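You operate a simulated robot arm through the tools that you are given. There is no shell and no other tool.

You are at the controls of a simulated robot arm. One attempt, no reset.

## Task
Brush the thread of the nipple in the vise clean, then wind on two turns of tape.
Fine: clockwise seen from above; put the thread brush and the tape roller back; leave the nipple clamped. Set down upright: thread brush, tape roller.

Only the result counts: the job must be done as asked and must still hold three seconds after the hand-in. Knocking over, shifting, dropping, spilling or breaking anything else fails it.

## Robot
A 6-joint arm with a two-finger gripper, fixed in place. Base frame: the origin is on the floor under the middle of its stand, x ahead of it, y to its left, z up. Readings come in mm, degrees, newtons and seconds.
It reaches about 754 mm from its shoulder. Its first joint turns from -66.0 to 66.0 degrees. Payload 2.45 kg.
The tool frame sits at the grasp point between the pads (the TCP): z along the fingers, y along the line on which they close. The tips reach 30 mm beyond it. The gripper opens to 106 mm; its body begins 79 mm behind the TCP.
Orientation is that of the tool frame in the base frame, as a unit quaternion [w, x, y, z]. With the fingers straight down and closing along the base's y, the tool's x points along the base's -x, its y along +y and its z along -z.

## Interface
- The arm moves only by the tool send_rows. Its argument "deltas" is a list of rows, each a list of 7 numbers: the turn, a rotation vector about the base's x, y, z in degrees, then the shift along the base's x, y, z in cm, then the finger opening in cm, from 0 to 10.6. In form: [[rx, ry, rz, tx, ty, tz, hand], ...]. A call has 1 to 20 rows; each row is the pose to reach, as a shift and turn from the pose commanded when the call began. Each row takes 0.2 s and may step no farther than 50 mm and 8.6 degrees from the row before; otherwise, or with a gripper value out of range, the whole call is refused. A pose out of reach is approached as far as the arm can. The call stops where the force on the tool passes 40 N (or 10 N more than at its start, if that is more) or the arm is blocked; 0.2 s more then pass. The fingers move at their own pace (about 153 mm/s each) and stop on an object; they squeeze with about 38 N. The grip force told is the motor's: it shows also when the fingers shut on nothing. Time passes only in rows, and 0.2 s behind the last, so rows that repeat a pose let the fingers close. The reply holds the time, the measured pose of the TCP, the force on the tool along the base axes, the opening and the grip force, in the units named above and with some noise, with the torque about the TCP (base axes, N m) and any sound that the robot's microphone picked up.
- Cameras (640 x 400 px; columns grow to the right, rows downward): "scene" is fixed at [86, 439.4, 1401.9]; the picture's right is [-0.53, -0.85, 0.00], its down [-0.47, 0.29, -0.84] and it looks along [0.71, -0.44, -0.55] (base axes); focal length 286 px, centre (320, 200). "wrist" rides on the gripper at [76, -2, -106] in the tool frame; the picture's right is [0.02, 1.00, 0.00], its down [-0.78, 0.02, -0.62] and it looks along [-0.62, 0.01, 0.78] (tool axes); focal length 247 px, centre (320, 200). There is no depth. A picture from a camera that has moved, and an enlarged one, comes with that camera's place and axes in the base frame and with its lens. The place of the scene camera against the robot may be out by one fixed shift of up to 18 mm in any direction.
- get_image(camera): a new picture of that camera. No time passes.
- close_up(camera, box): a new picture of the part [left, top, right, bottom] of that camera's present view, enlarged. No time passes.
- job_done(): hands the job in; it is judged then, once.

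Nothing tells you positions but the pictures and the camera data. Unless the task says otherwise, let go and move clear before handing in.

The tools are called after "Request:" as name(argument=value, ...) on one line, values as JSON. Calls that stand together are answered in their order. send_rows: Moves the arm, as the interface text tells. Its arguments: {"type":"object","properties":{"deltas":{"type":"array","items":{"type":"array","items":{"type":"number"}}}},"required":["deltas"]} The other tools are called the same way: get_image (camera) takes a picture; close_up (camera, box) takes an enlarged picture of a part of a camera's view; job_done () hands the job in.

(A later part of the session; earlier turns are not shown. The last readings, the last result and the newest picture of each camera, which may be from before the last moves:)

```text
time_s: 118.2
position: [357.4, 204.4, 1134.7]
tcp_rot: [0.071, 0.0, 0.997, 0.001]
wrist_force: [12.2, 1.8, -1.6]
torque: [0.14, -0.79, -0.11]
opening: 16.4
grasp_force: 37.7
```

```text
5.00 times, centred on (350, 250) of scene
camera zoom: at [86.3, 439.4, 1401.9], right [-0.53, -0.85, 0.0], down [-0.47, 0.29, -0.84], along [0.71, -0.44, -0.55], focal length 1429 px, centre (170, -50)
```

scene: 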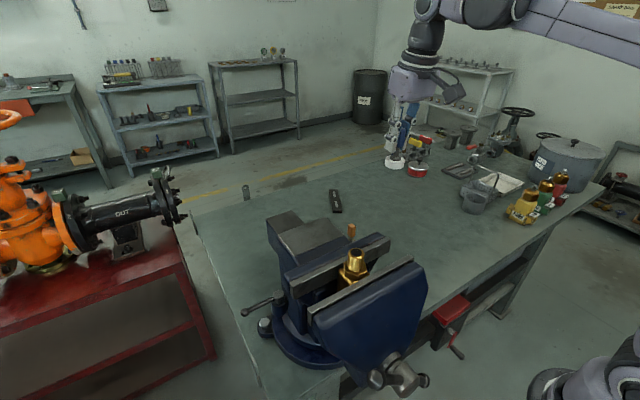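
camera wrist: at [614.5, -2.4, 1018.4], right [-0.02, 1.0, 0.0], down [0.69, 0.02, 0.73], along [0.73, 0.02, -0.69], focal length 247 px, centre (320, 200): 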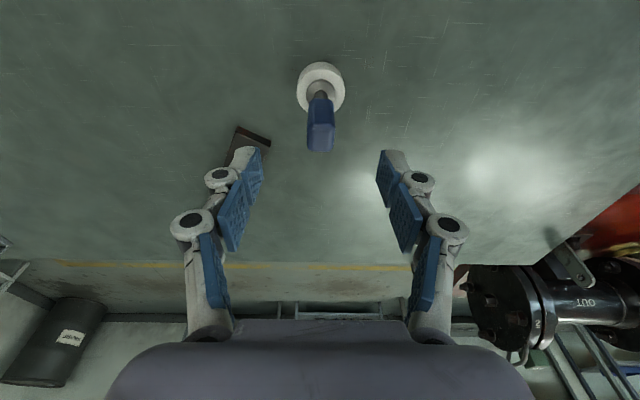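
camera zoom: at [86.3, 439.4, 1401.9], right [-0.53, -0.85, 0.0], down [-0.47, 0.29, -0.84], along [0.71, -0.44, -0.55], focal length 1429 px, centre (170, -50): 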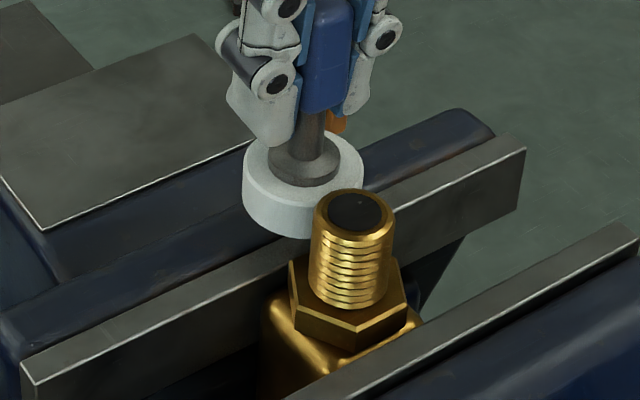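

Request:
send_rows(deltas=[[0, 0, 0, -0.04, -0.27, 0, 0.5], [0, 0, 0, -0.12, -0.54, 0, 0.5], [0, 0, 0, -0.21, -0.8, 0, 0.5]])

```text
time_s: 119.0
position: [355.2, 196.9, 1134.1]
tcp_rot: [0.071, -0.001, 0.997, 0.001]
wrist_force: [11.3, 0.9, -0.7]
torque: [0.06, -0.7, -0.06]
opening: 16.7
grasp_force: 38.3
```

Request:
send_rows(deltas=[[0, 0, 0, -0.12, -0.25, 0, 0.5], [0, 0, 0, -0.26, -0.5, 0, 0.5], [0, 0, 0, -0.42, -0.72, 0, 0.5]])

Request:
close_up(camera="scene", box=[310, 210, 390, 290])

```text
time_s: 119.8
position: [349.5, 189.5, 1133.1]
tcp_rot: [0.069, -0.001, 0.998, 0.0]
wrist_force: [4.5, -3.2, 1.1]
torque: [-0.2, -0.32, 0.0]
opening: 16.5
grasp_force: 37.7
```

```text
5.00 times, centred on (350, 250) of scene
camera zoom: at [86.1, 439.3, 1402.0], right [-0.53, -0.85, 0.0], down [-0.47, 0.29, -0.84], along [0.71, -0.44, -0.55], focal length 1429 px, centre (170, -50)
```

zoom: 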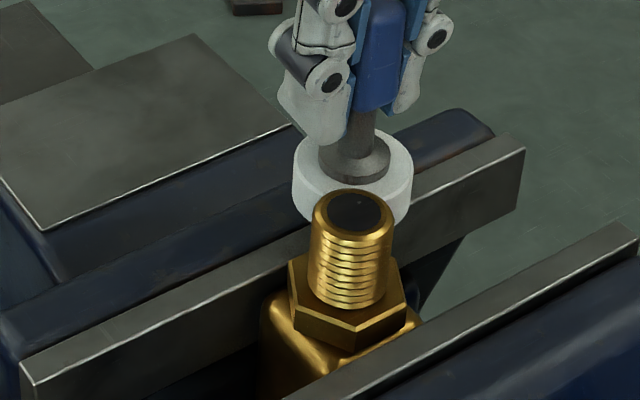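

Request:
send_rows(deltas=[[0, 0, 0, -0.21, -0.19, 0, 0.5], [0, 0, 0, -0.42, -0.37, 0, 0.5], [0, 0, 0, -0.64, -0.53, 0, 0.5]])

```text
time_s: 120.6
position: [344.7, 183.3, 1133.6]
tcp_rot: [0.071, 0.0, 0.997, 0.0]
wrist_force: [10.8, -5.7, -1.7]
torque: [-0.33, -0.71, -0.08]
opening: 16.3
grasp_force: 38.0
```

Request:
send_rows(deltas=[[0, 0, 0, -0.22, -0.17, 0, 0.5], [0, 0, 0, -0.47, -0.3, 0, 0.5], [0, 0, 0, -0.72, -0.41, 0, 0.5]])

Request:
close_up(camera="scene", box=[320, 210, 400, 290])

```text
time_s: 121.4
position: [336.1, 178.9, 1133.6]
tcp_rot: [0.07, -0.001, 0.998, 0.0]
wrist_force: [3.0, -8.2, -1.2]
torque: [-0.46, -0.2, -0.01]
opening: 16.6
grasp_force: 38.1
```

```text
5.00 times, centred on (360, 250) of scene
camera zoom: at [86.1, 439.1, 1402.0], right [-0.53, -0.85, 0.0], down [-0.47, 0.29, -0.84], along [0.71, -0.44, -0.55], focal length 1429 px, centre (120, -50)
```

zoom: 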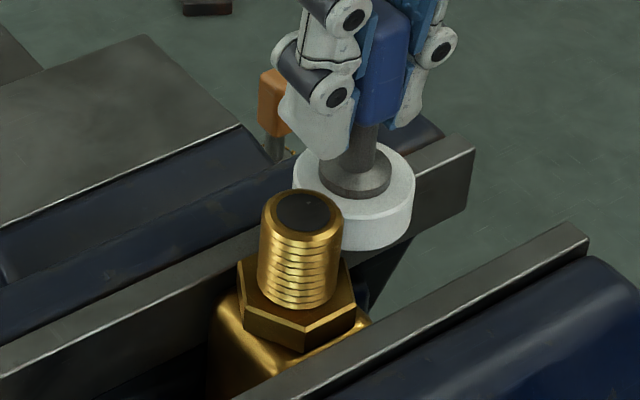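

Request:
send_rows(deltas=[[0, 0, 0, -0.26, -0.08, 0, 0.5], [0, 0, 0, -0.53, -0.14, 0, 0.5], [0, 0, 0, -0.8, -0.17, 0, 0.5]])

```text
time_s: 122.2
position: [328.5, 178.0, 1133.6]
tcp_rot: [0.071, -0.001, 0.997, 0.001]
wrist_force: [3.5, -5.8, -2.2]
torque: [-0.46, -0.21, -0.01]
opening: 16.3
grasp_force: 37.8
```

Request:
send_rows(deltas=[[0, 0, 0, -0.27, 0.01, 0, 0.5], [0, 0, 0, -0.55, 0.02, 0, 0.5], [0, 0, 0, -0.81, 0.05, 0, 0.5]])

Request:
close_up(camera="scene", box=[320, 210, 400, 290])

```text
time_s: 123.0
position: [320.5, 177.7, 1134.5]
tcp_rot: [0.069, -0.001, 0.998, 0.001]
wrist_force: [1.2, -7.2, -1.6]
torque: [-0.48, -0.08, -0.05]
opening: 16.1
grasp_force: 38.2
```

```text
5.00 times, centred on (360, 250) of scene
camera zoom: at [86.0, 439.1, 1402.0], right [-0.53, -0.85, 0.0], down [-0.47, 0.29, -0.84], along [0.71, -0.44, -0.55], focal length 1429 px, centre (120, -50)
```

zoom: 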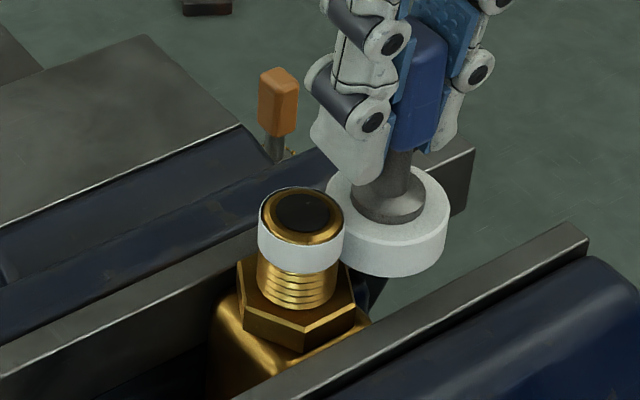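

A white tape band has just appeared around the thread, so winding is registering. Let me look at it closely before continuing into the second turn.

Request:
close_up(camera="scene", box=[342, 235, 372, 280])

Request:
close_up(camera="wrist", box=[250, 10, 430, 130])

```text
8.89 times, centred on (357, 258) of scene
camera zoom: at [86.0, 439.1, 1402.0], right [-0.53, -0.85, 0.0], down [-0.47, 0.29, -0.84], along [0.71, -0.44, -0.55], focal length 2540 px, centre (-9, -311)
```

zoom: 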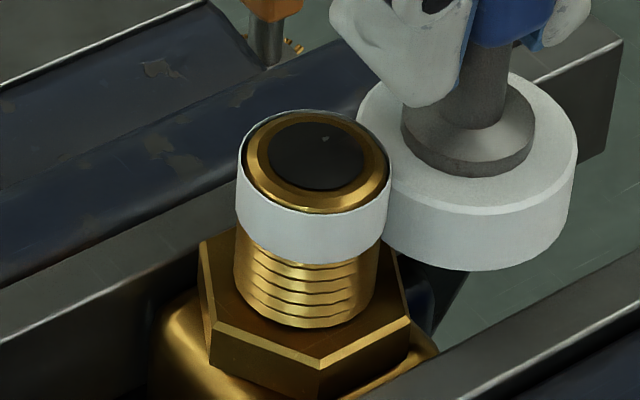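

```text
3.33 times, centred on (340, 70) of wrist
camera zoom: at [230.3, 176.4, 1228.3], right [-0.02, 1.0, 0.0], down [0.69, 0.02, 0.72], along [0.72, 0.02, -0.69], focal length 823 px, centre (253, 633)
```

zoom: 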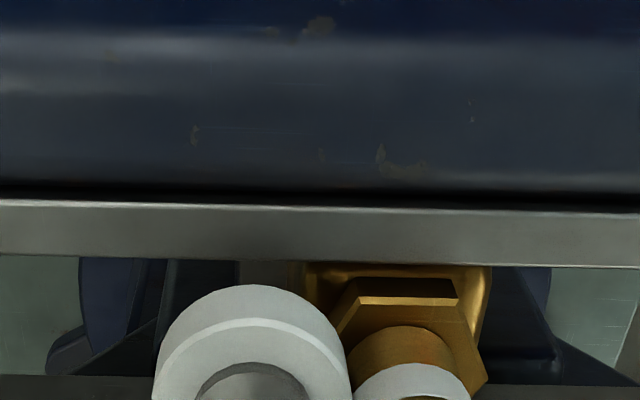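

Request:
send_rows(deltas=[[0, 0, 0, -0.27, 0.05, 0, 0.5], [0, 0, 0, -0.53, 0.11, 0, 0.5], [0, 0, 0, -0.79, 0.2, 0, 0.5]])

```text
time_s: 123.8
position: [312.1, 179.9, 1134.2]
tcp_rot: [0.07, -0.001, 0.998, 0.001]
wrist_force: [0.9, -5.9, -1.7]
torque: [-0.35, 0.0, -0.02]
opening: 16.4
grasp_force: 37.7
```

Request:
send_rows(deltas=[[0, 0, 0, -0.23, 0.14, 0, 0.5], [0, 0, 0, -0.46, 0.29, 0, 0.5], [0, 0, 0, -0.68, 0.45, 0, 0.5]])

Request:
close_up(camera="scene", box=[342, 235, 372, 280])

```text
time_s: 124.6
position: [304.3, 184.5, 1133.1]
tcp_rot: [0.069, -0.001, 0.998, 0.001]
wrist_force: [-2.8, -5.2, -0.3]
torque: [-0.39, 0.19, -0.02]
opening: 16.2
grasp_force: 38.1
```

```text
8.89 times, centred on (357, 258) of scene
camera zoom: at [85.9, 439.2, 1402.0], right [-0.53, -0.85, 0.0], down [-0.47, 0.29, -0.84], along [0.71, -0.44, -0.55], focal length 2540 px, centre (-9, -311)
```

zoom: 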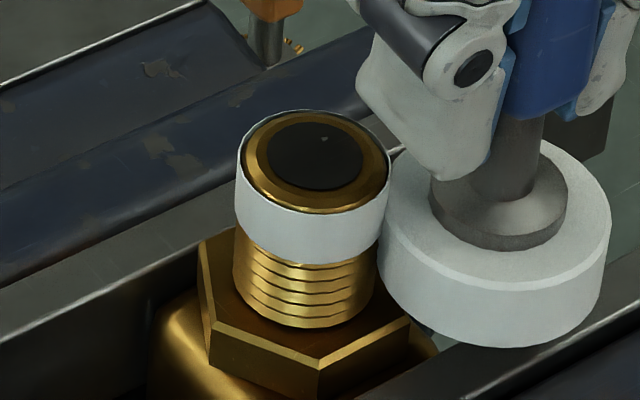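

Request:
send_rows(deltas=[[0, 0, 0, -0.21, 0.17, 0, 0.5], [0, 0, 0, -0.4, 0.35, 0, 0.5], [0, 0, 0, -0.58, 0.56, 0, 0.5]])

```text
time_s: 125.4
position: [299.4, 190.3, 1135.1]
tcp_rot: [0.07, 0.0, 0.998, 0.0]
wrist_force: [-4.1, -9.3, 0.2]
torque: [-0.57, 0.27, -0.07]
opening: 16.3
grasp_force: 38.1
```

Request:
send_rows(deltas=[[0, 0, 0, -0.16, 0.22, 0, 0.5], [0, 0, 0, -0.29, 0.46, 0, 0.5], [0, 0, 0, -0.4, 0.71, 0, 0.5]])

Request:
close_up(camera="scene", box=[342, 235, 372, 280])

```text
time_s: 126.2
position: [295.2, 197.4, 1134.9]
tcp_rot: [0.07, 0.0, 0.998, 0.0]
wrist_force: [-7.9, -7.8, 1.4]
torque: [-0.48, 0.48, -0.07]
opening: 16.7
grasp_force: 38.4
```

```text
8.89 times, centred on (357, 258) of scene
camera zoom: at [85.7, 439.1, 1402.0], right [-0.53, -0.85, 0.0], down [-0.47, 0.29, -0.84], along [0.71, -0.44, -0.55], focal length 2540 px, centre (-9, -311)
```

zoom: 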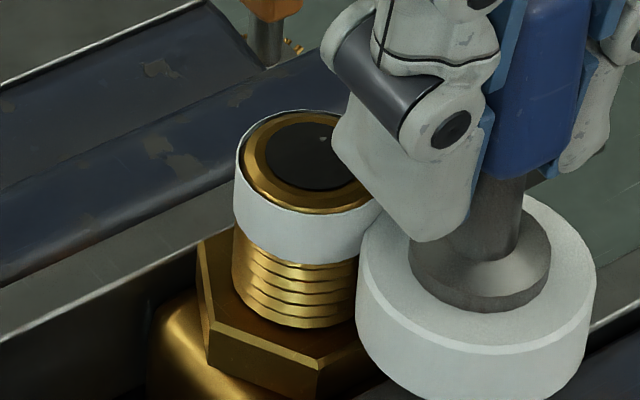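

Request:
send_rows(deltas=[[0, 0, 0, -0.09, 0.26, 0, 0.5], [0, 0, 0, -0.17, 0.52, 0, 0.5], [0, 0, 0, -0.21, 0.79, 0, 0.5]])

```text
time_s: 127.0
position: [292.8, 206.3, 1132.9]
tcp_rot: [0.07, -0.001, 0.998, 0.001]
wrist_force: [-5.4, -2.6, -1.8]
torque: [-0.17, 0.38, -0.01]
opening: 16.6
grasp_force: 38.1
```

Request:
send_rows(deltas=[[0, 0, 0, -0.01, 0.27, 0, 0.5], [0, 0, 0, 0.0, 0.55, 0, 0.5], [0, 0, 0, 0.02, 0.82, 0, 0.5]])

Request:
close_up(camera="scene", box=[330, 230, 380, 290])

```text
time_s: 127.8
position: [294.2, 213.9, 1134.7]
tcp_rot: [0.069, -0.001, 0.998, 0.0]
wrist_force: [-11.8, -2.0, -1.9]
torque: [-0.12, 0.83, -0.06]
opening: 16.8
grasp_force: 37.8
```

```text
6.67 times, centred on (355, 260) of scene
camera zoom: at [85.6, 439.3, 1402.0], right [-0.53, -0.85, 0.0], down [-0.47, 0.29, -0.84], along [0.71, -0.44, -0.55], focal length 1905 px, centre (87, -200)
```

zoom: 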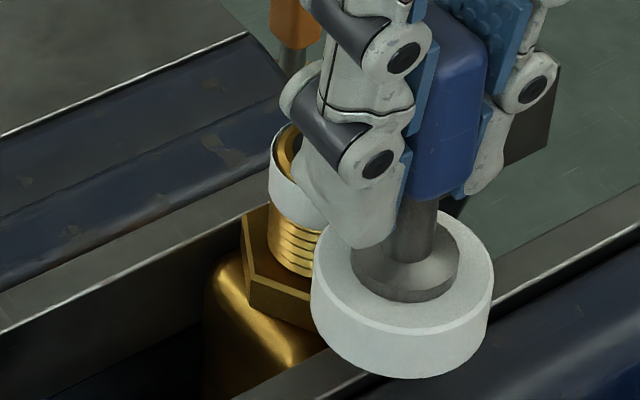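

Request:
send_rows(deltas=[[0, 0, 0, 0.03, 0.27, 0, 0.5], [0, 0, 0, 0.1, 0.54, 0, 0.5], [0, 0, 0, 0.19, 0.8, 0, 0.5]])

```text
time_s: 128.6
position: [294.9, 221.6, 1135.2]
tcp_rot: [0.07, -0.001, 0.998, 0.0]
wrist_force: [-11.5, -0.5, -0.4]
torque: [-0.07, 0.74, -0.08]
opening: 16.5
grasp_force: 38.0
```

Request:
send_rows(deltas=[[0, 0, 0, 0.13, 0.25, 0, 0.5], [0, 0, 0, 0.28, 0.48, 0, 0.5], [0, 0, 0, 0.45, 0.7, 0, 0.5]])

Request:
close_up(camera="scene", box=[320, 230, 380, 290])

```text
time_s: 129.4
position: [299.6, 229.8, 1135.3]
tcp_rot: [0.07, -0.001, 0.998, 0.002]
wrist_force: [-13.0, 7.4, 0.5]
torque: [0.5, 0.78, -0.03]
opening: 16.5
grasp_force: 38.4
```

```text
6.67 times, centred on (350, 260) of scene
camera zoom: at [85.6, 439.6, 1401.9], right [-0.53, -0.85, 0.0], down [-0.47, 0.29, -0.84], along [0.71, -0.44, -0.55], focal length 1905 px, centre (120, -200)
```

zoom: 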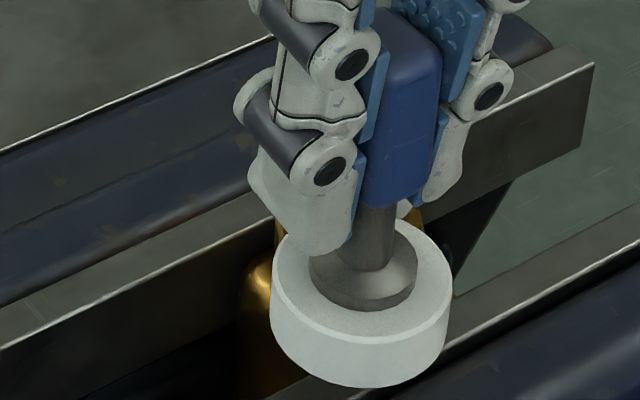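

Request:
send_rows(deltas=[[0, 0, 0, 0.16, 0.22, 0, 0.5], [0, 0, 0, 0.36, 0.42, 0, 0.5], [0, 0, 0, 0.57, 0.59, 0, 0.5]])

```text
time_s: 130.2
position: [305.1, 234.1, 1134.1]
tcp_rot: [0.069, -0.001, 0.998, 0.0]
wrist_force: [-9.3, 4.9, -1.5]
torque: [0.29, 0.61, -0.12]
opening: 16.4
grasp_force: 38.3
```

Request:
send_rows(deltas=[[0, 0, 0, 0.23, 0.15, 0, 0.5], [0, 0, 0, 0.48, 0.28, 0, 0.5], [0, 0, 0, 0.73, 0.39, 0, 0.5]])

Request:
close_up(camera="scene", box=[320, 230, 380, 290])

```text
time_s: 131.0
position: [313.5, 238.6, 1135.6]
tcp_rot: [0.072, 0.0, 0.997, 0.001]
wrist_force: [-3.1, 6.3, 1.1]
torque: [0.32, 0.16, -0.03]
opening: 16.4
grasp_force: 38.3
```

```text
6.67 times, centred on (350, 260) of scene
camera zoom: at [85.9, 439.5, 1401.9], right [-0.53, -0.85, 0.0], down [-0.47, 0.29, -0.84], along [0.71, -0.44, -0.55], focal length 1905 px, centre (120, -200)
```

zoom: 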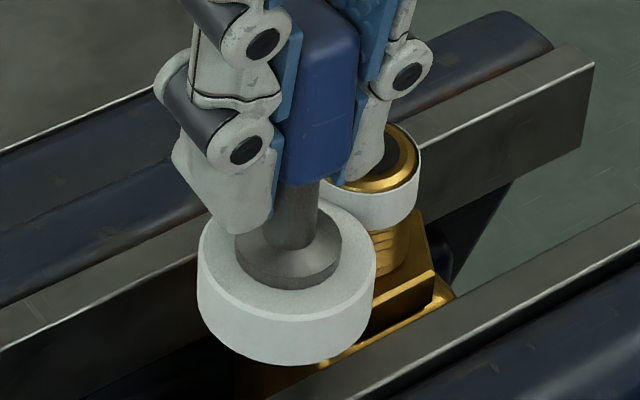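

Request:
send_rows(deltas=[[0, 0, 0, 0.27, 0.07, 0, 0.5], [0, 0, 0, 0.54, 0.13, 0, 0.5], [0, 0, 0, 0.81, 0.17, 0, 0.5]])

```text
time_s: 131.8
position: [320.6, 241.5, 1134.8]
tcp_rot: [0.072, -0.001, 0.997, 0.001]
wrist_force: [-4.4, 9.4, -1.7]
torque: [0.65, 0.25, -0.06]
opening: 16.3
grasp_force: 38.4
```

Request:
send_rows(deltas=[[0, 0, 0, 0.27, 0.02, 0, 0.5], [0, 0, 0, 0.55, 0.01, 0, 0.5], [0, 0, 0, 0.82, -0.02, 0, 0.5]])

Request:
close_up(camera="scene", box=[320, 230, 380, 290])

```text
time_s: 132.6
position: [329.8, 240.7, 1135.3]
tcp_rot: [0.071, -0.001, 0.997, 0.001]
wrist_force: [-1.2, 8.6, -1.1]
torque: [0.48, 0.04, -0.07]
opening: 16.5
grasp_force: 38.1
```

```text
6.67 times, centred on (350, 260) of scene
camera zoom: at [85.9, 439.6, 1401.8], right [-0.53, -0.85, 0.0], down [-0.47, 0.29, -0.84], along [0.71, -0.44, -0.55], focal length 1905 px, centre (120, -200)
```

zoom: 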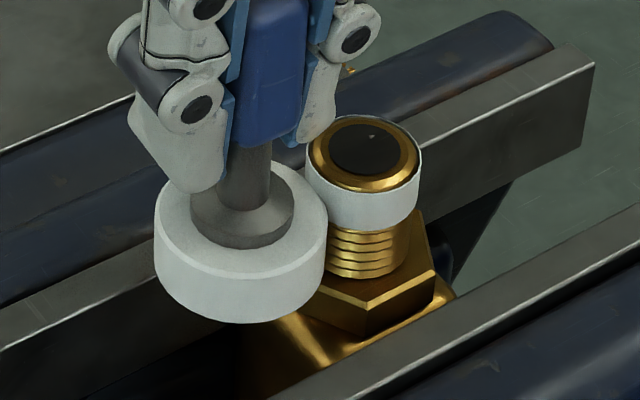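

Request:
send_rows(deltas=[[0, 0, 0, 0.27, -0.06, 0, 0.5], [0, 0, 0, 0.53, -0.13, 0, 0.5], [0, 0, 0, 0.78, -0.23, 0, 0.5]])

```text
time_s: 133.4
position: [336.4, 239.8, 1133.6]
tcp_rot: [0.071, 0.001, 0.997, 0.001]
wrist_force: [-0.2, 9.0, -2.6]
torque: [0.48, -0.01, -0.11]
opening: 16.9
grasp_force: 38.0
```

Request:
send_rows(deltas=[[0, 0, 0, 0.24, -0.13, 0, 0.5], [0, 0, 0, 0.47, -0.28, 0, 0.5], [0, 0, 0, 0.69, -0.44, 0, 0.5]])

Request:
close_up(camera="scene", box=[320, 230, 380, 290])

```text
time_s: 134.2
position: [344.2, 235.4, 1134.1]
tcp_rot: [0.071, -0.002, 0.997, 0.001]
wrist_force: [6.9, 11.9, -1.8]
torque: [0.76, -0.44, -0.09]
opening: 16.6
grasp_force: 37.8
```

```text
6.67 times, centred on (350, 260) of scene
camera zoom: at [86.1, 439.8, 1401.8], right [-0.53, -0.85, 0.0], down [-0.47, 0.29, -0.84], along [0.71, -0.44, -0.55], focal length 1905 px, centre (120, -200)
```

zoom: 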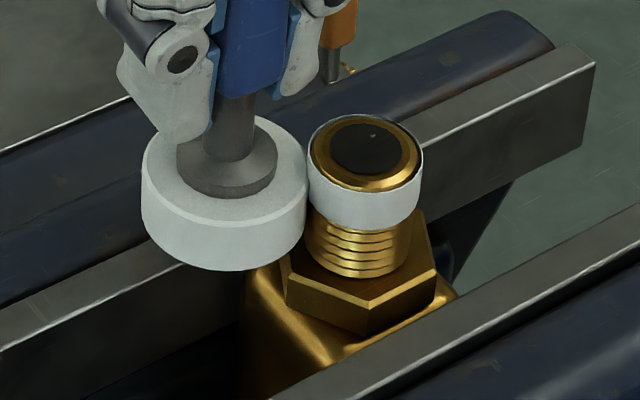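

Request:
send_rows(deltas=[[0, 0, 0, 0.22, -0.16, 0, 0.5], [0, 0, 0, 0.42, -0.35, 0, 0.5], [0, 0, 0, 0.6, -0.56, 0, 0.5]])

```text
time_s: 135.0
position: [351.5, 228.6, 1133.8]
tcp_rot: [0.071, -0.002, 0.998, 0.002]
wrist_force: [4.8, 10.7, 0.5]
torque: [0.71, -0.29, -0.15]
opening: 16.8
grasp_force: 37.8
```

Request:
send_rows(deltas=[[0, 0, 0, 0.17, -0.22, 0, 0.5], [0, 0, 0, 0.31, -0.46, 0, 0.5], [0, 0, 0, 0.41, -0.71, 0, 0.5]])

Request:
close_up(camera="scene", box=[320, 230, 380, 290])

```text
time_s: 135.8
position: [354.7, 221.9, 1135.1]
tcp_rot: [0.072, 0.0, 0.997, 0.002]
wrist_force: [9.5, 9.0, -1.4]
torque: [0.62, -0.68, -0.13]
opening: 16.4
grasp_force: 38.7
```

```text
6.67 times, centred on (350, 260) of scene
camera zoom: at [86.3, 439.7, 1401.8], right [-0.53, -0.85, 0.0], down [-0.47, 0.29, -0.84], along [0.71, -0.44, -0.55], focal length 1905 px, centre (120, -200)
```

zoom: 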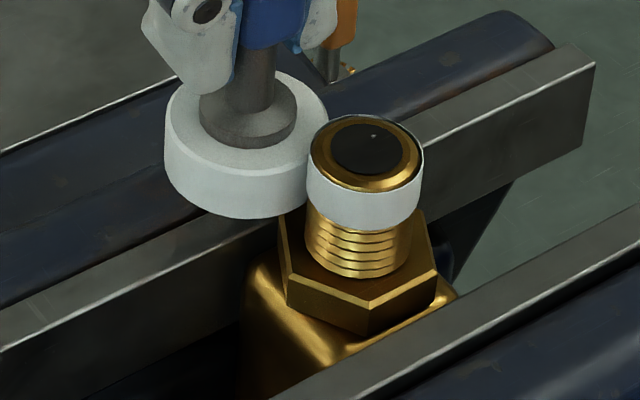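

Request:
send_rows(deltas=[[0, 0, 0, 0.09, -0.27, 0, 0.5], [0, 0, 0, 0.16, -0.54, 0, 0.5], [0, 0, 0, 0.2, -0.81, 0, 0.5]])

Request:
close_up(camera="scene", box=[320, 230, 380, 290])

```text
time_s: 136.6
position: [357.2, 212.7, 1133.4]
tcp_rot: [0.073, 0.0, 0.997, 0.002]
wrist_force: [13.6, 7.4, -0.9]
torque: [0.44, -0.9, -0.12]
opening: 16.4
grasp_force: 38.5
```

```text
6.67 times, centred on (350, 260) of scene
camera zoom: at [86.4, 439.6, 1401.8], right [-0.53, -0.85, 0.0], down [-0.47, 0.29, -0.84], along [0.71, -0.44, -0.55], focal length 1905 px, centre (120, -200)
```

zoom: 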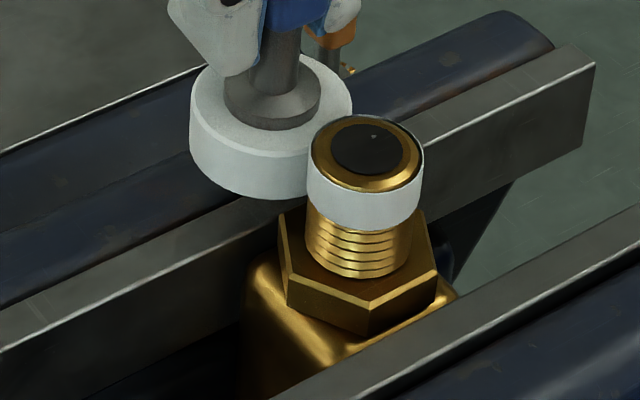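

Request:
send_rows(deltas=[[0, 0, 0, 0.04, -0.27, 0, 0.5], [0, 0, 0, 0.04, -0.55, 0, 0.5], [0, 0, 0, 0.01, -0.83, 0, 0.5]])

Request:
close_up(camera="scene", box=[320, 230, 380, 290])

```text
time_s: 137.4
position: [356.3, 204.5, 1132.8]
tcp_rot: [0.071, -0.001, 0.998, 0.0]
wrist_force: [9.8, 0.4, -1.3]
torque: [0.15, -0.62, -0.08]
opening: 16.5
grasp_force: 38.1
```

```text
6.67 times, centred on (350, 260) of scene
camera zoom: at [86.3, 439.4, 1401.9], right [-0.53, -0.85, 0.0], down [-0.47, 0.29, -0.84], along [0.71, -0.44, -0.55], focal length 1905 px, centre (120, -200)
```

zoom: 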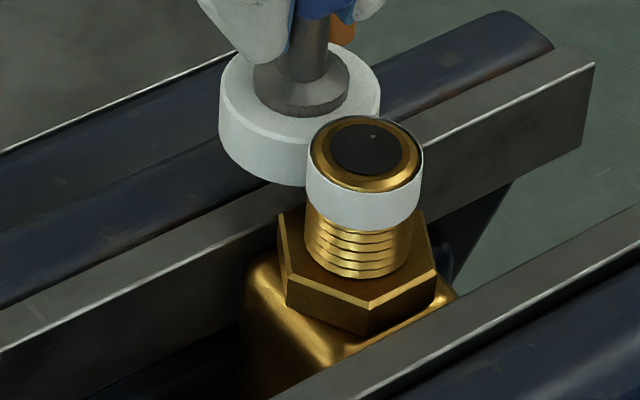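

Request:
send_rows(deltas=[[0, 0, 0, -0.05, -0.27, 0, 0.5], [0, 0, 0, -0.14, -0.54, 0, 0.5], [0, 0, 0, -0.24, -0.79, 0, 0.5]])

Request:
close_up(camera="scene", box=[320, 230, 380, 290])

```text
time_s: 138.2
position: [354.1, 196.9, 1135.5]
tcp_rot: [0.071, -0.002, 0.997, 0.001]
wrist_force: [10.8, 1.1, -2.3]
torque: [0.08, -0.74, -0.07]
opening: 16.3
grasp_force: 38.3
```

```text
6.67 times, centred on (350, 260) of scene
camera zoom: at [86.3, 439.4, 1401.9], right [-0.53, -0.85, 0.0], down [-0.47, 0.29, -0.84], along [0.71, -0.44, -0.55], focal length 1905 px, centre (120, -200)
```

zoom: 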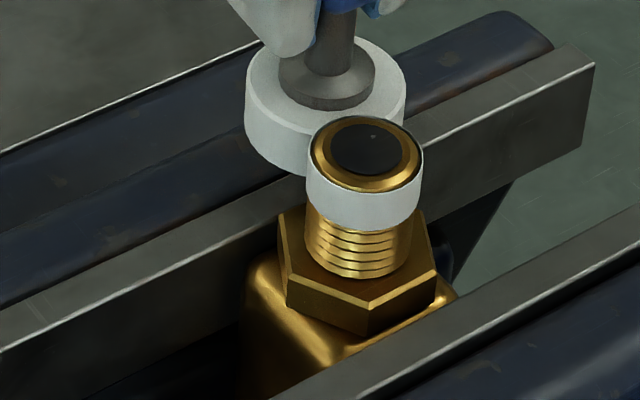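

Request:
send_rows(deltas=[[0, 0, 0, -0.12, -0.26, 0, 0.5], [0, 0, 0, -0.27, -0.49, 0, 0.5], [0, 0, 0, -0.44, -0.71, 0, 0.5]])

Request:
close_up(camera="scene", box=[320, 230, 380, 290])

```text
time_s: 139.0
position: [350.4, 189.1, 1134.4]
tcp_rot: [0.071, 0.0, 0.997, 0.0]
wrist_force: [10.9, -7.2, -0.9]
torque: [-0.45, -0.76, -0.04]
opening: 16.8
grasp_force: 38.6
```

```text
6.67 times, centred on (350, 260) of scene
camera zoom: at [86.3, 439.2, 1402.0], right [-0.53, -0.85, 0.0], down [-0.47, 0.29, -0.84], along [0.71, -0.44, -0.55], focal length 1905 px, centre (120, -200)
```

zoom: 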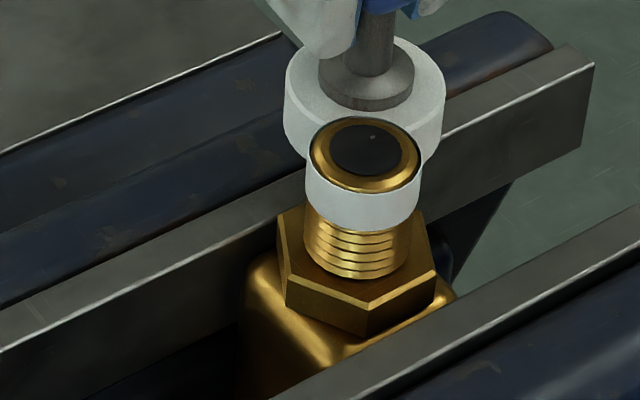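

Request:
send_rows(deltas=[[0, 0, 0, -0.18, -0.21, 0, 0.5], [0, 0, 0, -0.38, -0.41, 0, 0.5], [0, 0, 0, -0.6, -0.57, 0, 0.5]])

Request:
close_up(camera="scene", box=[330, 230, 390, 290])

```text
time_s: 139.8
position: [344.1, 183.8, 1134.1]
tcp_rot: [0.071, -0.001, 0.997, 0.001]
wrist_force: [11.4, -5.1, 1.3]
torque: [-0.31, -0.69, -0.07]
opening: 16.4
grasp_force: 37.9
```

```text
6.67 times, centred on (360, 260) of scene
camera zoom: at [86.3, 439.2, 1402.0], right [-0.53, -0.85, 0.0], down [-0.47, 0.29, -0.84], along [0.71, -0.44, -0.55], focal length 1905 px, centre (53, -200)
```

zoom: 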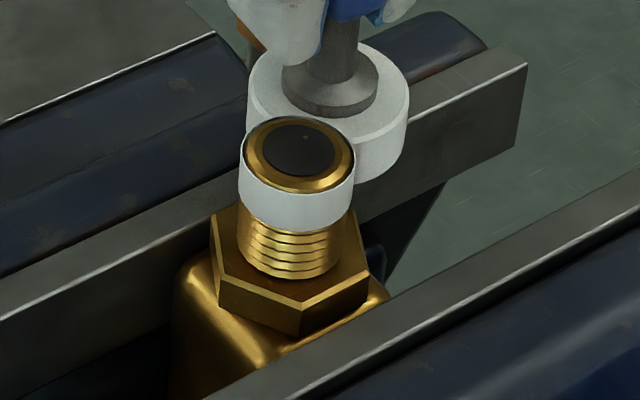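

Request:
send_rows(deltas=[[0, 0, 0, -0.23, -0.15, 0, 0.5], [0, 0, 0, -0.48, -0.28, 0, 0.5], [0, 0, 0, -0.73, -0.39, 0, 0.5]])

Request:
close_up(camera="scene", box=[330, 230, 390, 290])

```text
time_s: 140.6
position: [337.6, 180.1, 1133.1]
tcp_rot: [0.069, 0.0, 0.998, 0.002]
wrist_force: [2.2, -5.7, -1.1]
torque: [-0.35, -0.13, -0.01]
opening: 16.2
grasp_force: 38.5
```

```text
6.67 times, centred on (360, 260) of scene
camera zoom: at [86.0, 439.2, 1402.0], right [-0.53, -0.85, 0.0], down [-0.47, 0.29, -0.84], along [0.71, -0.44, -0.55], focal length 1905 px, centre (53, -200)
```

zoom: 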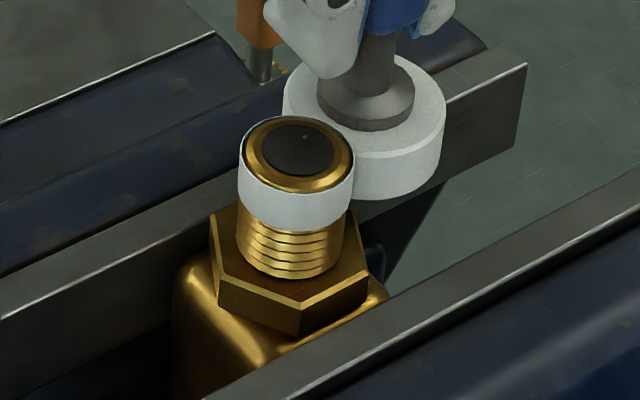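

Request:
send_rows(deltas=[[0, 0, 0, -0.27, -0.06, 0, 0.5], [0, 0, 0, -0.53, -0.12, 0, 0.5], [0, 0, 0, -0.8, -0.16, 0, 0.5]])

Request:
close_up(camera="scene", box=[342, 235, 372, 280])

```text
time_s: 141.4
position: [328.3, 178.0, 1133.4]
tcp_rot: [0.07, 0.0, 0.998, 0.0]
wrist_force: [4.0, -7.4, 0.6]
torque: [-0.48, -0.22, 0.0]
opening: 16.7
grasp_force: 38.0
```

```text
8.89 times, centred on (357, 258) of scene
camera zoom: at [86.1, 439.1, 1402.0], right [-0.53, -0.85, 0.0], down [-0.47, 0.29, -0.84], along [0.71, -0.44, -0.55], focal length 2540 px, centre (-9, -311)
```

zoom: 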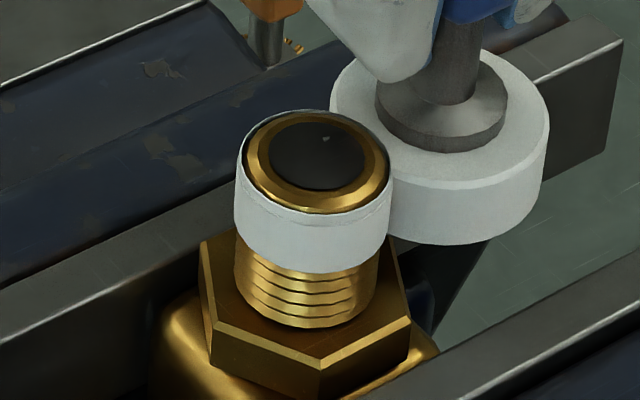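

A second tape layer appeared just now (the band is larger and slightly lower, with a visible step). I'll carry the roller on a little further for a full two turns, then back off.

Request:
send_rows(deltas=[[0, 0, 0, -0.27, 0.0, 0, 0.5], [0, 0, 0, -0.55, 0.01, 0, 0.5], [0, 0, 0, -0.81, 0.04, 0, 0.5]])

Request:
send_rows(deltas=[[0, 0, 0, -0.27, 0.05, 0, 0.5], [0, 0, 0, -0.53, 0.12, 0, 0.5], [0, 0, 0, -0.78, 0.22, 0, 0.5]])

Request:
close_up(camera="scene", box=[342, 235, 372, 280])

```text
time_s: 142.2
position: [320.1, 178.3, 1133.6]
tcp_rot: [0.07, -0.001, 0.998, 0.002]
wrist_force: [0.3, -4.9, -2.0]
torque: [-0.35, -0.04, -0.03]
opening: 16.6
grasp_force: 38.1
```

```text
time_s: 143.0
position: [311.0, 181.6, 1134.1]
tcp_rot: [0.069, -0.002, 0.998, 0.001]
wrist_force: [-0.4, -6.3, -2.1]
torque: [-0.41, 0.11, -0.02]
opening: 16.4
grasp_force: 37.8
```

```text
8.89 times, centred on (357, 258) of scene
camera zoom: at [85.9, 439.2, 1402.0], right [-0.53, -0.85, 0.0], down [-0.47, 0.29, -0.84], along [0.71, -0.44, -0.55], focal length 2540 px, centre (-9, -311)
```

zoom: 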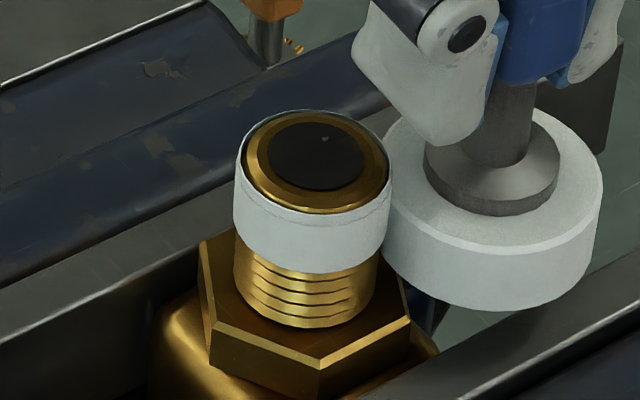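

Request:
send_rows(deltas=[[0, 0, 0, -0.24, 0.12, 0, 0.5], [0, 0, 0, -0.47, 0.27, 0, 0.5], [0, 0, 0, -0.69, 0.43, 0, 0.5]])

Request:
send_rows(deltas=[[0, 0, 0, -0.21, 0.17, 0, 0.5], [0, 0, 0, -0.4, 0.35, 0, 0.5], [0, 0, 0, -0.58, 0.56, 0, 0.5]])

Request:
close_up(camera="scene", box=[342, 235, 372, 280])

```text
time_s: 143.8
position: [305.0, 185.4, 1133.3]
tcp_rot: [0.069, -0.001, 0.998, 0.0]
wrist_force: [-6.0, -10.8, -2.3]
torque: [-0.72, 0.45, -0.03]
opening: 16.5
grasp_force: 38.3
```

```text
time_s: 144.6
position: [299.9, 189.1, 1134.4]
tcp_rot: [0.069, -0.001, 0.998, 0.001]
wrist_force: [-3.8, -8.4, -2.2]
torque: [-0.62, 0.31, -0.06]
opening: 16.6
grasp_force: 37.9
```

```text
8.89 times, centred on (357, 258) of scene
camera zoom: at [85.8, 439.1, 1402.0], right [-0.53, -0.85, 0.0], down [-0.47, 0.29, -0.84], along [0.71, -0.44, -0.55], focal length 2540 px, centre (-9, -311)
```

zoom: 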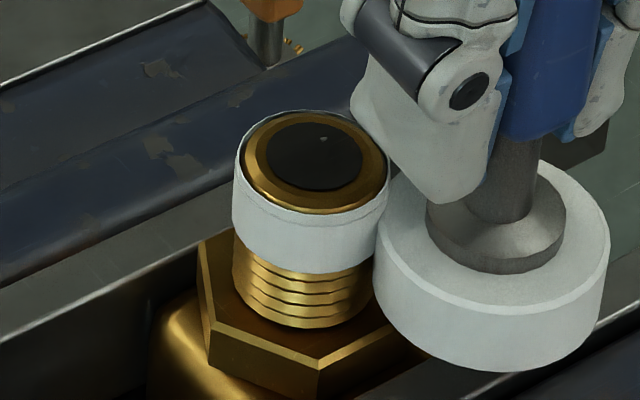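

Two layers are on. Backing away radially, then lifting clear.

Request:
send_rows(deltas=[[0, 0, 0, -0.3, -0.25, 0, 0.5], [0, 0, 0, -0.8, -0.65, 0, 0.5], [0, 0, 0, -1.6, -1.3, 0, 0.5], [0, 0, 0, -2.0, -2.2, 0, 0.5], [0, 0, 0, -2.0, -2.2, 2.0, 0.5], [0, 0, 0, -2.0, -2.2, 4.0, 0.5], [0, 0, 0, -2.0, -2.2, 6.3, 0.5], [0, 0, 0, -2.0, -2.2, 6.3, 0.5]])

Request:
close_up(camera="scene", box=[330, 220, 390, 280])

Request:
close_up(camera="wrist", box=[240, 20, 440, 160])

```text
time_s: 146.4
position: [278.5, 167.9, 1198.2]
tcp_rot: [0.07, -0.001, 0.998, 0.002]
wrist_force: [0.4, -0.8, -0.8]
torque: [-0.01, 0.0, 0.01]
opening: 16.3
grasp_force: 38.5
```

```text
6.67 times, centred on (360, 250) of scene
camera zoom: at [86.0, 439.4, 1401.9], right [-0.53, -0.85, 0.0], down [-0.47, 0.29, -0.84], along [0.71, -0.44, -0.55], focal length 1905 px, centre (53, -133)
```

zoom: 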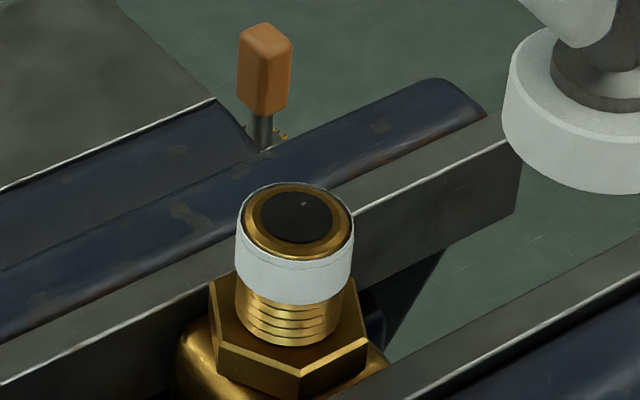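

```text
2.86 times, centred on (340, 90) of wrist
camera zoom: at [188.4, 166.5, 1291.5], right [-0.02, 1.0, 0.0], down [0.69, 0.02, 0.73], along [0.73, 0.02, -0.69], focal length 706 px, centre (263, 514)
```

zoom: 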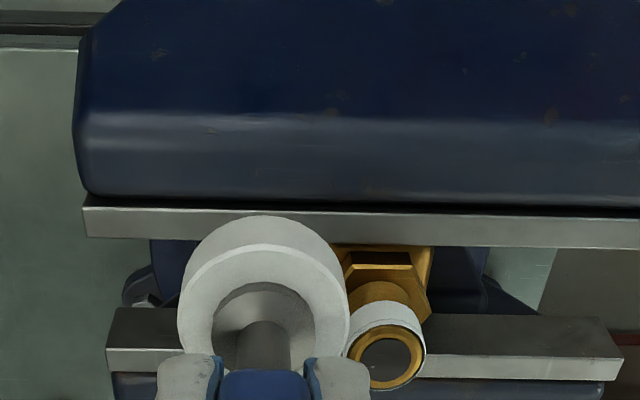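

Now carrying the roller back over the bench to its place.

Request:
send_rows(deltas=[[0, 0, 0, 1.2, -1.6, 0, 0.5], [0, 0, 0, 2.6, -3.2, 0, 0.5], [0, 0, 0, 4.2, -4.8, 0, 0.5], [0, 0, 0, 5.8, -6.4, 0, 0.5], [0, 0, 0, 7.4, -8.0, 0, 0.5], [0, 0, 0, 9.0, -9.6, 0, 0.5], [0, 0, 0, 10.6, -11.2, 0, 0.5], [0, 0, 0, 12.4, -12.6, 0, 0.5], [0, 0, 0, 14.2, -14.0, 0, 0.5], [0, 0, 0, 16.0, -15.4, 0, 0.5], [0, 0, 0, 17.6, -16.4, 0, 0.5], [0, 0, 0, 18.65, -16.8, -0.4, 0.5], [0, 0, 0, 18.65, -16.8, -0.4, 0.5]])

Request:
send_rows(deltas=[[0, 0, 0, 0, 0, 0, 0.5]])

```text
time_s: 149.2
position: [467.3, -0.6, 1193.1]
tcp_rot: [0.071, -0.001, 0.997, 0.001]
wrist_force: [0.0, -0.2, -0.7]
torque: [-0.02, -0.02, 0.0]
opening: 16.2
grasp_force: 38.0
```

```text
time_s: 149.6
position: [466.9, 0.5, 1192.3]
tcp_rot: [0.07, -0.001, 0.998, 0.001]
wrist_force: [-0.2, -0.6, -1.7]
torque: [-0.02, 0.0, -0.03]
opening: 16.2
grasp_force: 38.2
```

Request:
send_rows(deltas=[[0, 0, 0, 1.0, 0, -2.0, 0.5], [0, 0, 0, 2.7, 0, -4.7, 0.5], [0, 0, 0, 5.2, 0, -7.2, 0.5], [0, 0, 0, 7.7, 0, -9.7, 0.5], [0, 0, 0, 10.2, 0, -12.2, 0.5], [0, 0, 0, 12.7, 0, -14.7, 0.5], [0, 0, 0, 15.2, 0, -17.2, 0.5], [0, 0, 0, 17.7, 0, -19.7, 0.5], [0, 0, 0, 19.7, 0, -22.2, 0.5], [0, 0, 0, 21.7, 0, -24.7, 0.5], [0, 0, 0, 23.0, 0, -27.2, 0.5], [0, 0, 0, 23.7, 0, -29.8, 0.5], [0, 0, 0, 23.7, 0, -29.8, 0.5], [0, 0, 0, 23.7, 0, -29.8, 0.5]])

Request:
close_up(camera="wrist", box=[240, 90, 400, 250])

Request:
send_rows(deltas=[[0, 0, 0, 0, 0, 0, 0.5]])

Request:
get_image(camera="scene")

```text
time_s: 152.6
position: [705.4, -2.1, 892.9]
tcp_rot: [0.07, -0.001, 0.998, 0.002]
wrist_force: [-0.2, 0.2, -0.7]
torque: [0.0, 0.01, 0.01]
opening: 16.1
grasp_force: 38.0
```

```text
2.50 times, centred on (320, 170) of wrist
camera zoom: at [614.1, -3.2, 986.8], right [-0.02, 1.0, 0.0], down [0.69, 0.02, 0.73], along [0.73, 0.02, -0.69], focal length 617 px, centre (320, 275)
```

zoom: 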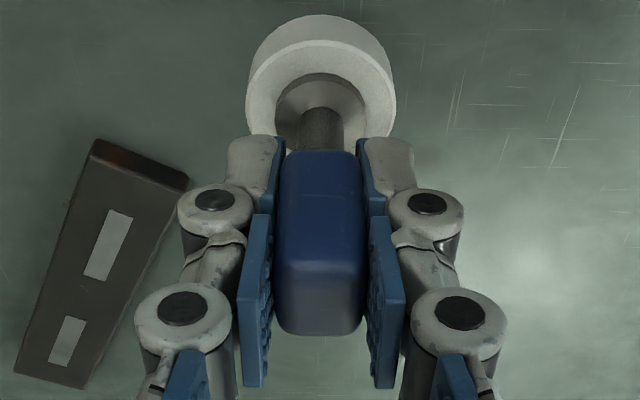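

```text
time_s: 153.0
position: [705.0, -1.3, 892.9]
tcp_rot: [0.071, -0.001, 0.997, 0.0]
wrist_force: [-0.1, 1.0, -0.6]
torque: [0.0, -0.05, -0.01]
opening: 16.6
grasp_force: 38.1
```

```text
taken
```

scene: 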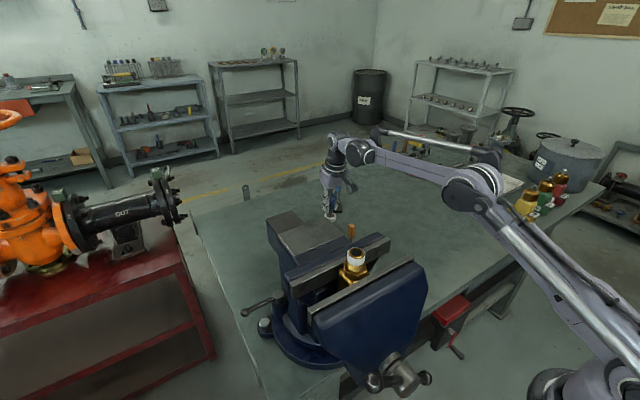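

Request:
send_rows(deltas=[[0, 0, 0, -0.1, 0.15, -1.0, 0.5], [0, 0, 0, -0.1, 0.15, -2.0, 0.5], [0, 0, 0, -0.1, 0.15, -2.4, 0.5], [0, 0, 0, -0.1, 0.15, -2.4, 0.5], [0, 0, 0, -0.1, 0.15, -2.4, 0.5]])

Request:
close_up(camera="wrist", box=[240, 90, 400, 250])

Request:
send_rows(deltas=[[0, 0, 0, 0, 0, 0, 0.5]])

```text
time_s: 154.2
position: [702.1, 2.0, 869.8]
tcp_rot: [0.071, 0.0, 0.998, 0.001]
wrist_force: [-0.5, -0.2, -0.7]
torque: [0.02, -0.04, 0.01]
opening: 16.6
grasp_force: 38.2
```

```text
2.50 times, centred on (320, 170) of wrist
camera zoom: at [611.8, 0.5, 963.5], right [-0.02, 1.0, 0.0], down [0.69, 0.02, 0.73], along [0.73, 0.02, -0.69], focal length 617 px, centre (320, 275)
```

zoom: 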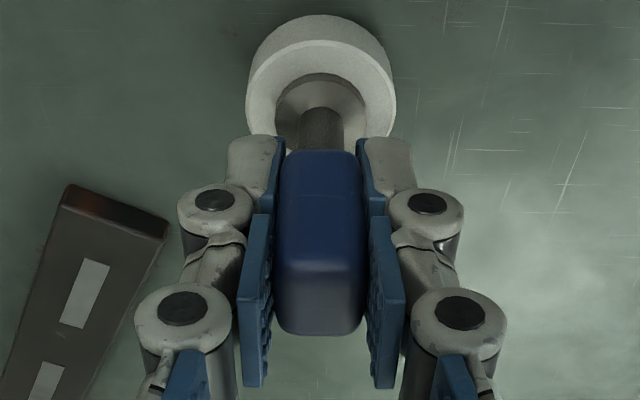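

```text
time_s: 154.6
position: [702.1, 1.7, 868.5]
tcp_rot: [0.07, -0.001, 0.998, 0.002]
wrist_force: [0.8, 0.5, -0.9]
torque: [0.0, -0.01, 0.03]
opening: 16.5
grasp_force: 38.3
```

Request:
send_rows(deltas=[[0, 0, 0, 0.16, -0.16, 0, 0.5], [0, 0, 0, 0.18, -0.18, -0.15, 0.5], [0, 0, 0, 0.18, -0.18, -0.15, 0.5]])

Request:
send_rows(deltas=[[0, 0, 0, 0, 0, -0.1, 0.5], [0, 0, 0, 0, 0, -0.1, 0.5]])

Request:
send_rows(deltas=[[0, 0, 0, 0, 0, -0.1, 0.5], [0, 0, 0, 0, 0, -0.1, 0.5]])

```text
time_s: 155.4
position: [704.5, -0.3, 868.3]
tcp_rot: [0.071, -0.001, 0.997, 0.001]
wrist_force: [-0.4, 0.6, -0.6]
torque: [0.01, -0.02, 0.0]
opening: 16.3
grasp_force: 38.4
```

```text
time_s: 156.0
position: [704.1, 1.7, 868.2]
tcp_rot: [0.071, -0.001, 0.997, 0.001]
wrist_force: [-0.5, -0.2, -1.2]
torque: [-0.02, 0.02, -0.01]
opening: 16.5
grasp_force: 38.6
```

```text
time_s: 156.6
position: [704.0, 0.5, 867.7]
tcp_rot: [0.071, -0.002, 0.997, 0.001]
wrist_force: [0.2, -0.5, -0.7]
torque: [-0.04, -0.01, 0.0]
opening: 16.3
grasp_force: 37.9
```

Request:
send_rows(deltas=[[0, 0, 0, 0, 0, -0.1, 0.5], [0, 0, 0, 0, 0, -0.1, 0.5]])

Request:
send_rows(deltas=[[0, 0, 0, 0, 0, -0.06, 0.5], [0, 0, 0, 0, 0, -0.06, 0.5]])

Request:
send_rows(deltas=[[0, 0, 0, 0, 0, -0.05, 0.5], [0, 0, 0, 0, 0, -0.05, 0.5]])

```text
time_s: 157.2
position: [704.1, 0.3, 867.9]
tcp_rot: [0.07, -0.001, 0.998, 0.001]
wrist_force: [-0.1, 0.3, -0.8]
torque: [0.0, -0.01, -0.01]
opening: 16.2
grasp_force: 38.0
```

```text
time_s: 157.8
position: [704.4, 1.7, 865.3]
tcp_rot: [0.07, -0.001, 0.998, 0.001]
wrist_force: [0.2, -0.6, 0.1]
torque: [0.02, -0.01, 0.0]
opening: 16.5
grasp_force: 37.7
```

```text
time_s: 158.4
position: [705.1, 0.3, 866.0]
tcp_rot: [0.071, -0.001, 0.997, 0.001]
wrist_force: [-0.7, -1.2, -0.3]
torque: [-0.02, -0.01, -0.01]
opening: 16.3
grasp_force: 38.5
```

Request:
send_rows(deltas=[[0, 0, 0, 0, 0, -0.06, 0.5], [0, 0, 0, 0, 0, -0.06, 0.5]])

Request:
send_rows(deltas=[[0, 0, 0, 0, 0, -0.05, 0.5], [0, 0, 0, 0, 0, -0.05, 0.5]])

Request:
send_rows(deltas=[[0, 0, 0, 0, 0, -0.05, 0.5], [0, 0, 0, 0, 0, -0.05, 0.5]])

```text
time_s: 159.0
position: [704.7, 0.1, 865.9]
tcp_rot: [0.071, -0.001, 0.997, 0.001]
wrist_force: [0.6, 0.4, -1.0]
torque: [-0.06, 0.07, 0.02]
opening: 16.4
grasp_force: 37.4
```

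```text
time_s: 159.6
position: [704.4, 0.0, 864.2]
tcp_rot: [0.071, -0.001, 0.997, 0.001]
wrist_force: [0.2, 0.3, -1.7]
torque: [-0.01, 0.02, 0.02]
opening: 16.3
grasp_force: 37.9
```

```text
time_s: 160.2
position: [704.8, 0.4, 864.1]
tcp_rot: [0.07, -0.001, 0.998, 0.001]
wrist_force: [0.8, 1.7, 6.9]
torque: [0.02, 0.09, 0.0]
opening: 16.2
grasp_force: 38.7
```

Touchdown at the same height as the pick-up. Releasing.

Request:
send_rows(deltas=[[0, 0, 0, 0, 0, 0.04, 0.5], [0, 0, 0, 0, 0, 0.04, 2.2], [0, 0, 0, 0, 0, 0.04, 3.5], [0, 0, 0, 0, 0, 0.04, 6.0], [0, 0, 0, 0, 0, 0.04, 7.0], [0, 0, 0, 0, 0, 0.04, 7.0]])

Request:
close_up(camera="wrist", box=[240, 90, 400, 250])

Request:
close_up(camera="scene", box=[300, 160, 400, 260])

```text
time_s: 161.6
position: [705.7, 0.6, 864.2]
tcp_rot: [0.071, -0.001, 0.997, 0.002]
wrist_force: [0.2, -0.2, 0.7]
torque: [0.02, 0.02, -0.03]
opening: 70.1
grasp_force: 0.0
```

```text
2.50 times, centred on (320, 170) of wrist
camera zoom: at [614.9, -1.3, 958.5], right [-0.02, 1.0, 0.0], down [0.69, 0.02, 0.73], along [0.73, 0.02, -0.69], focal length 617 px, centre (320, 275)
```

zoom: 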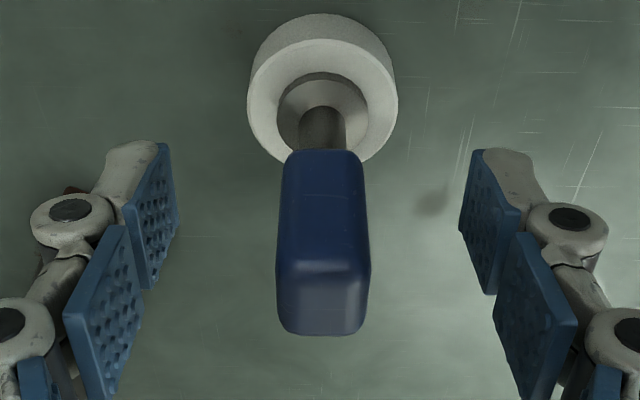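

```text
4.00 times, centred on (350, 210) of scene
camera zoom: at [86.0, 439.4, 1401.9], right [-0.53, -0.85, 0.0], down [-0.47, 0.29, -0.84], along [0.71, -0.44, -0.55], focal length 1143 px, centre (200, 160)
```

zoom: 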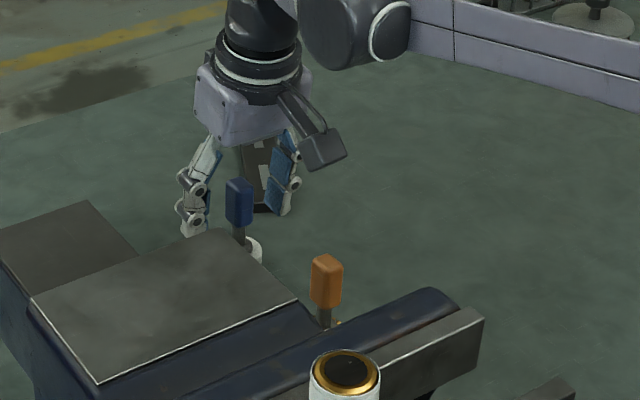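

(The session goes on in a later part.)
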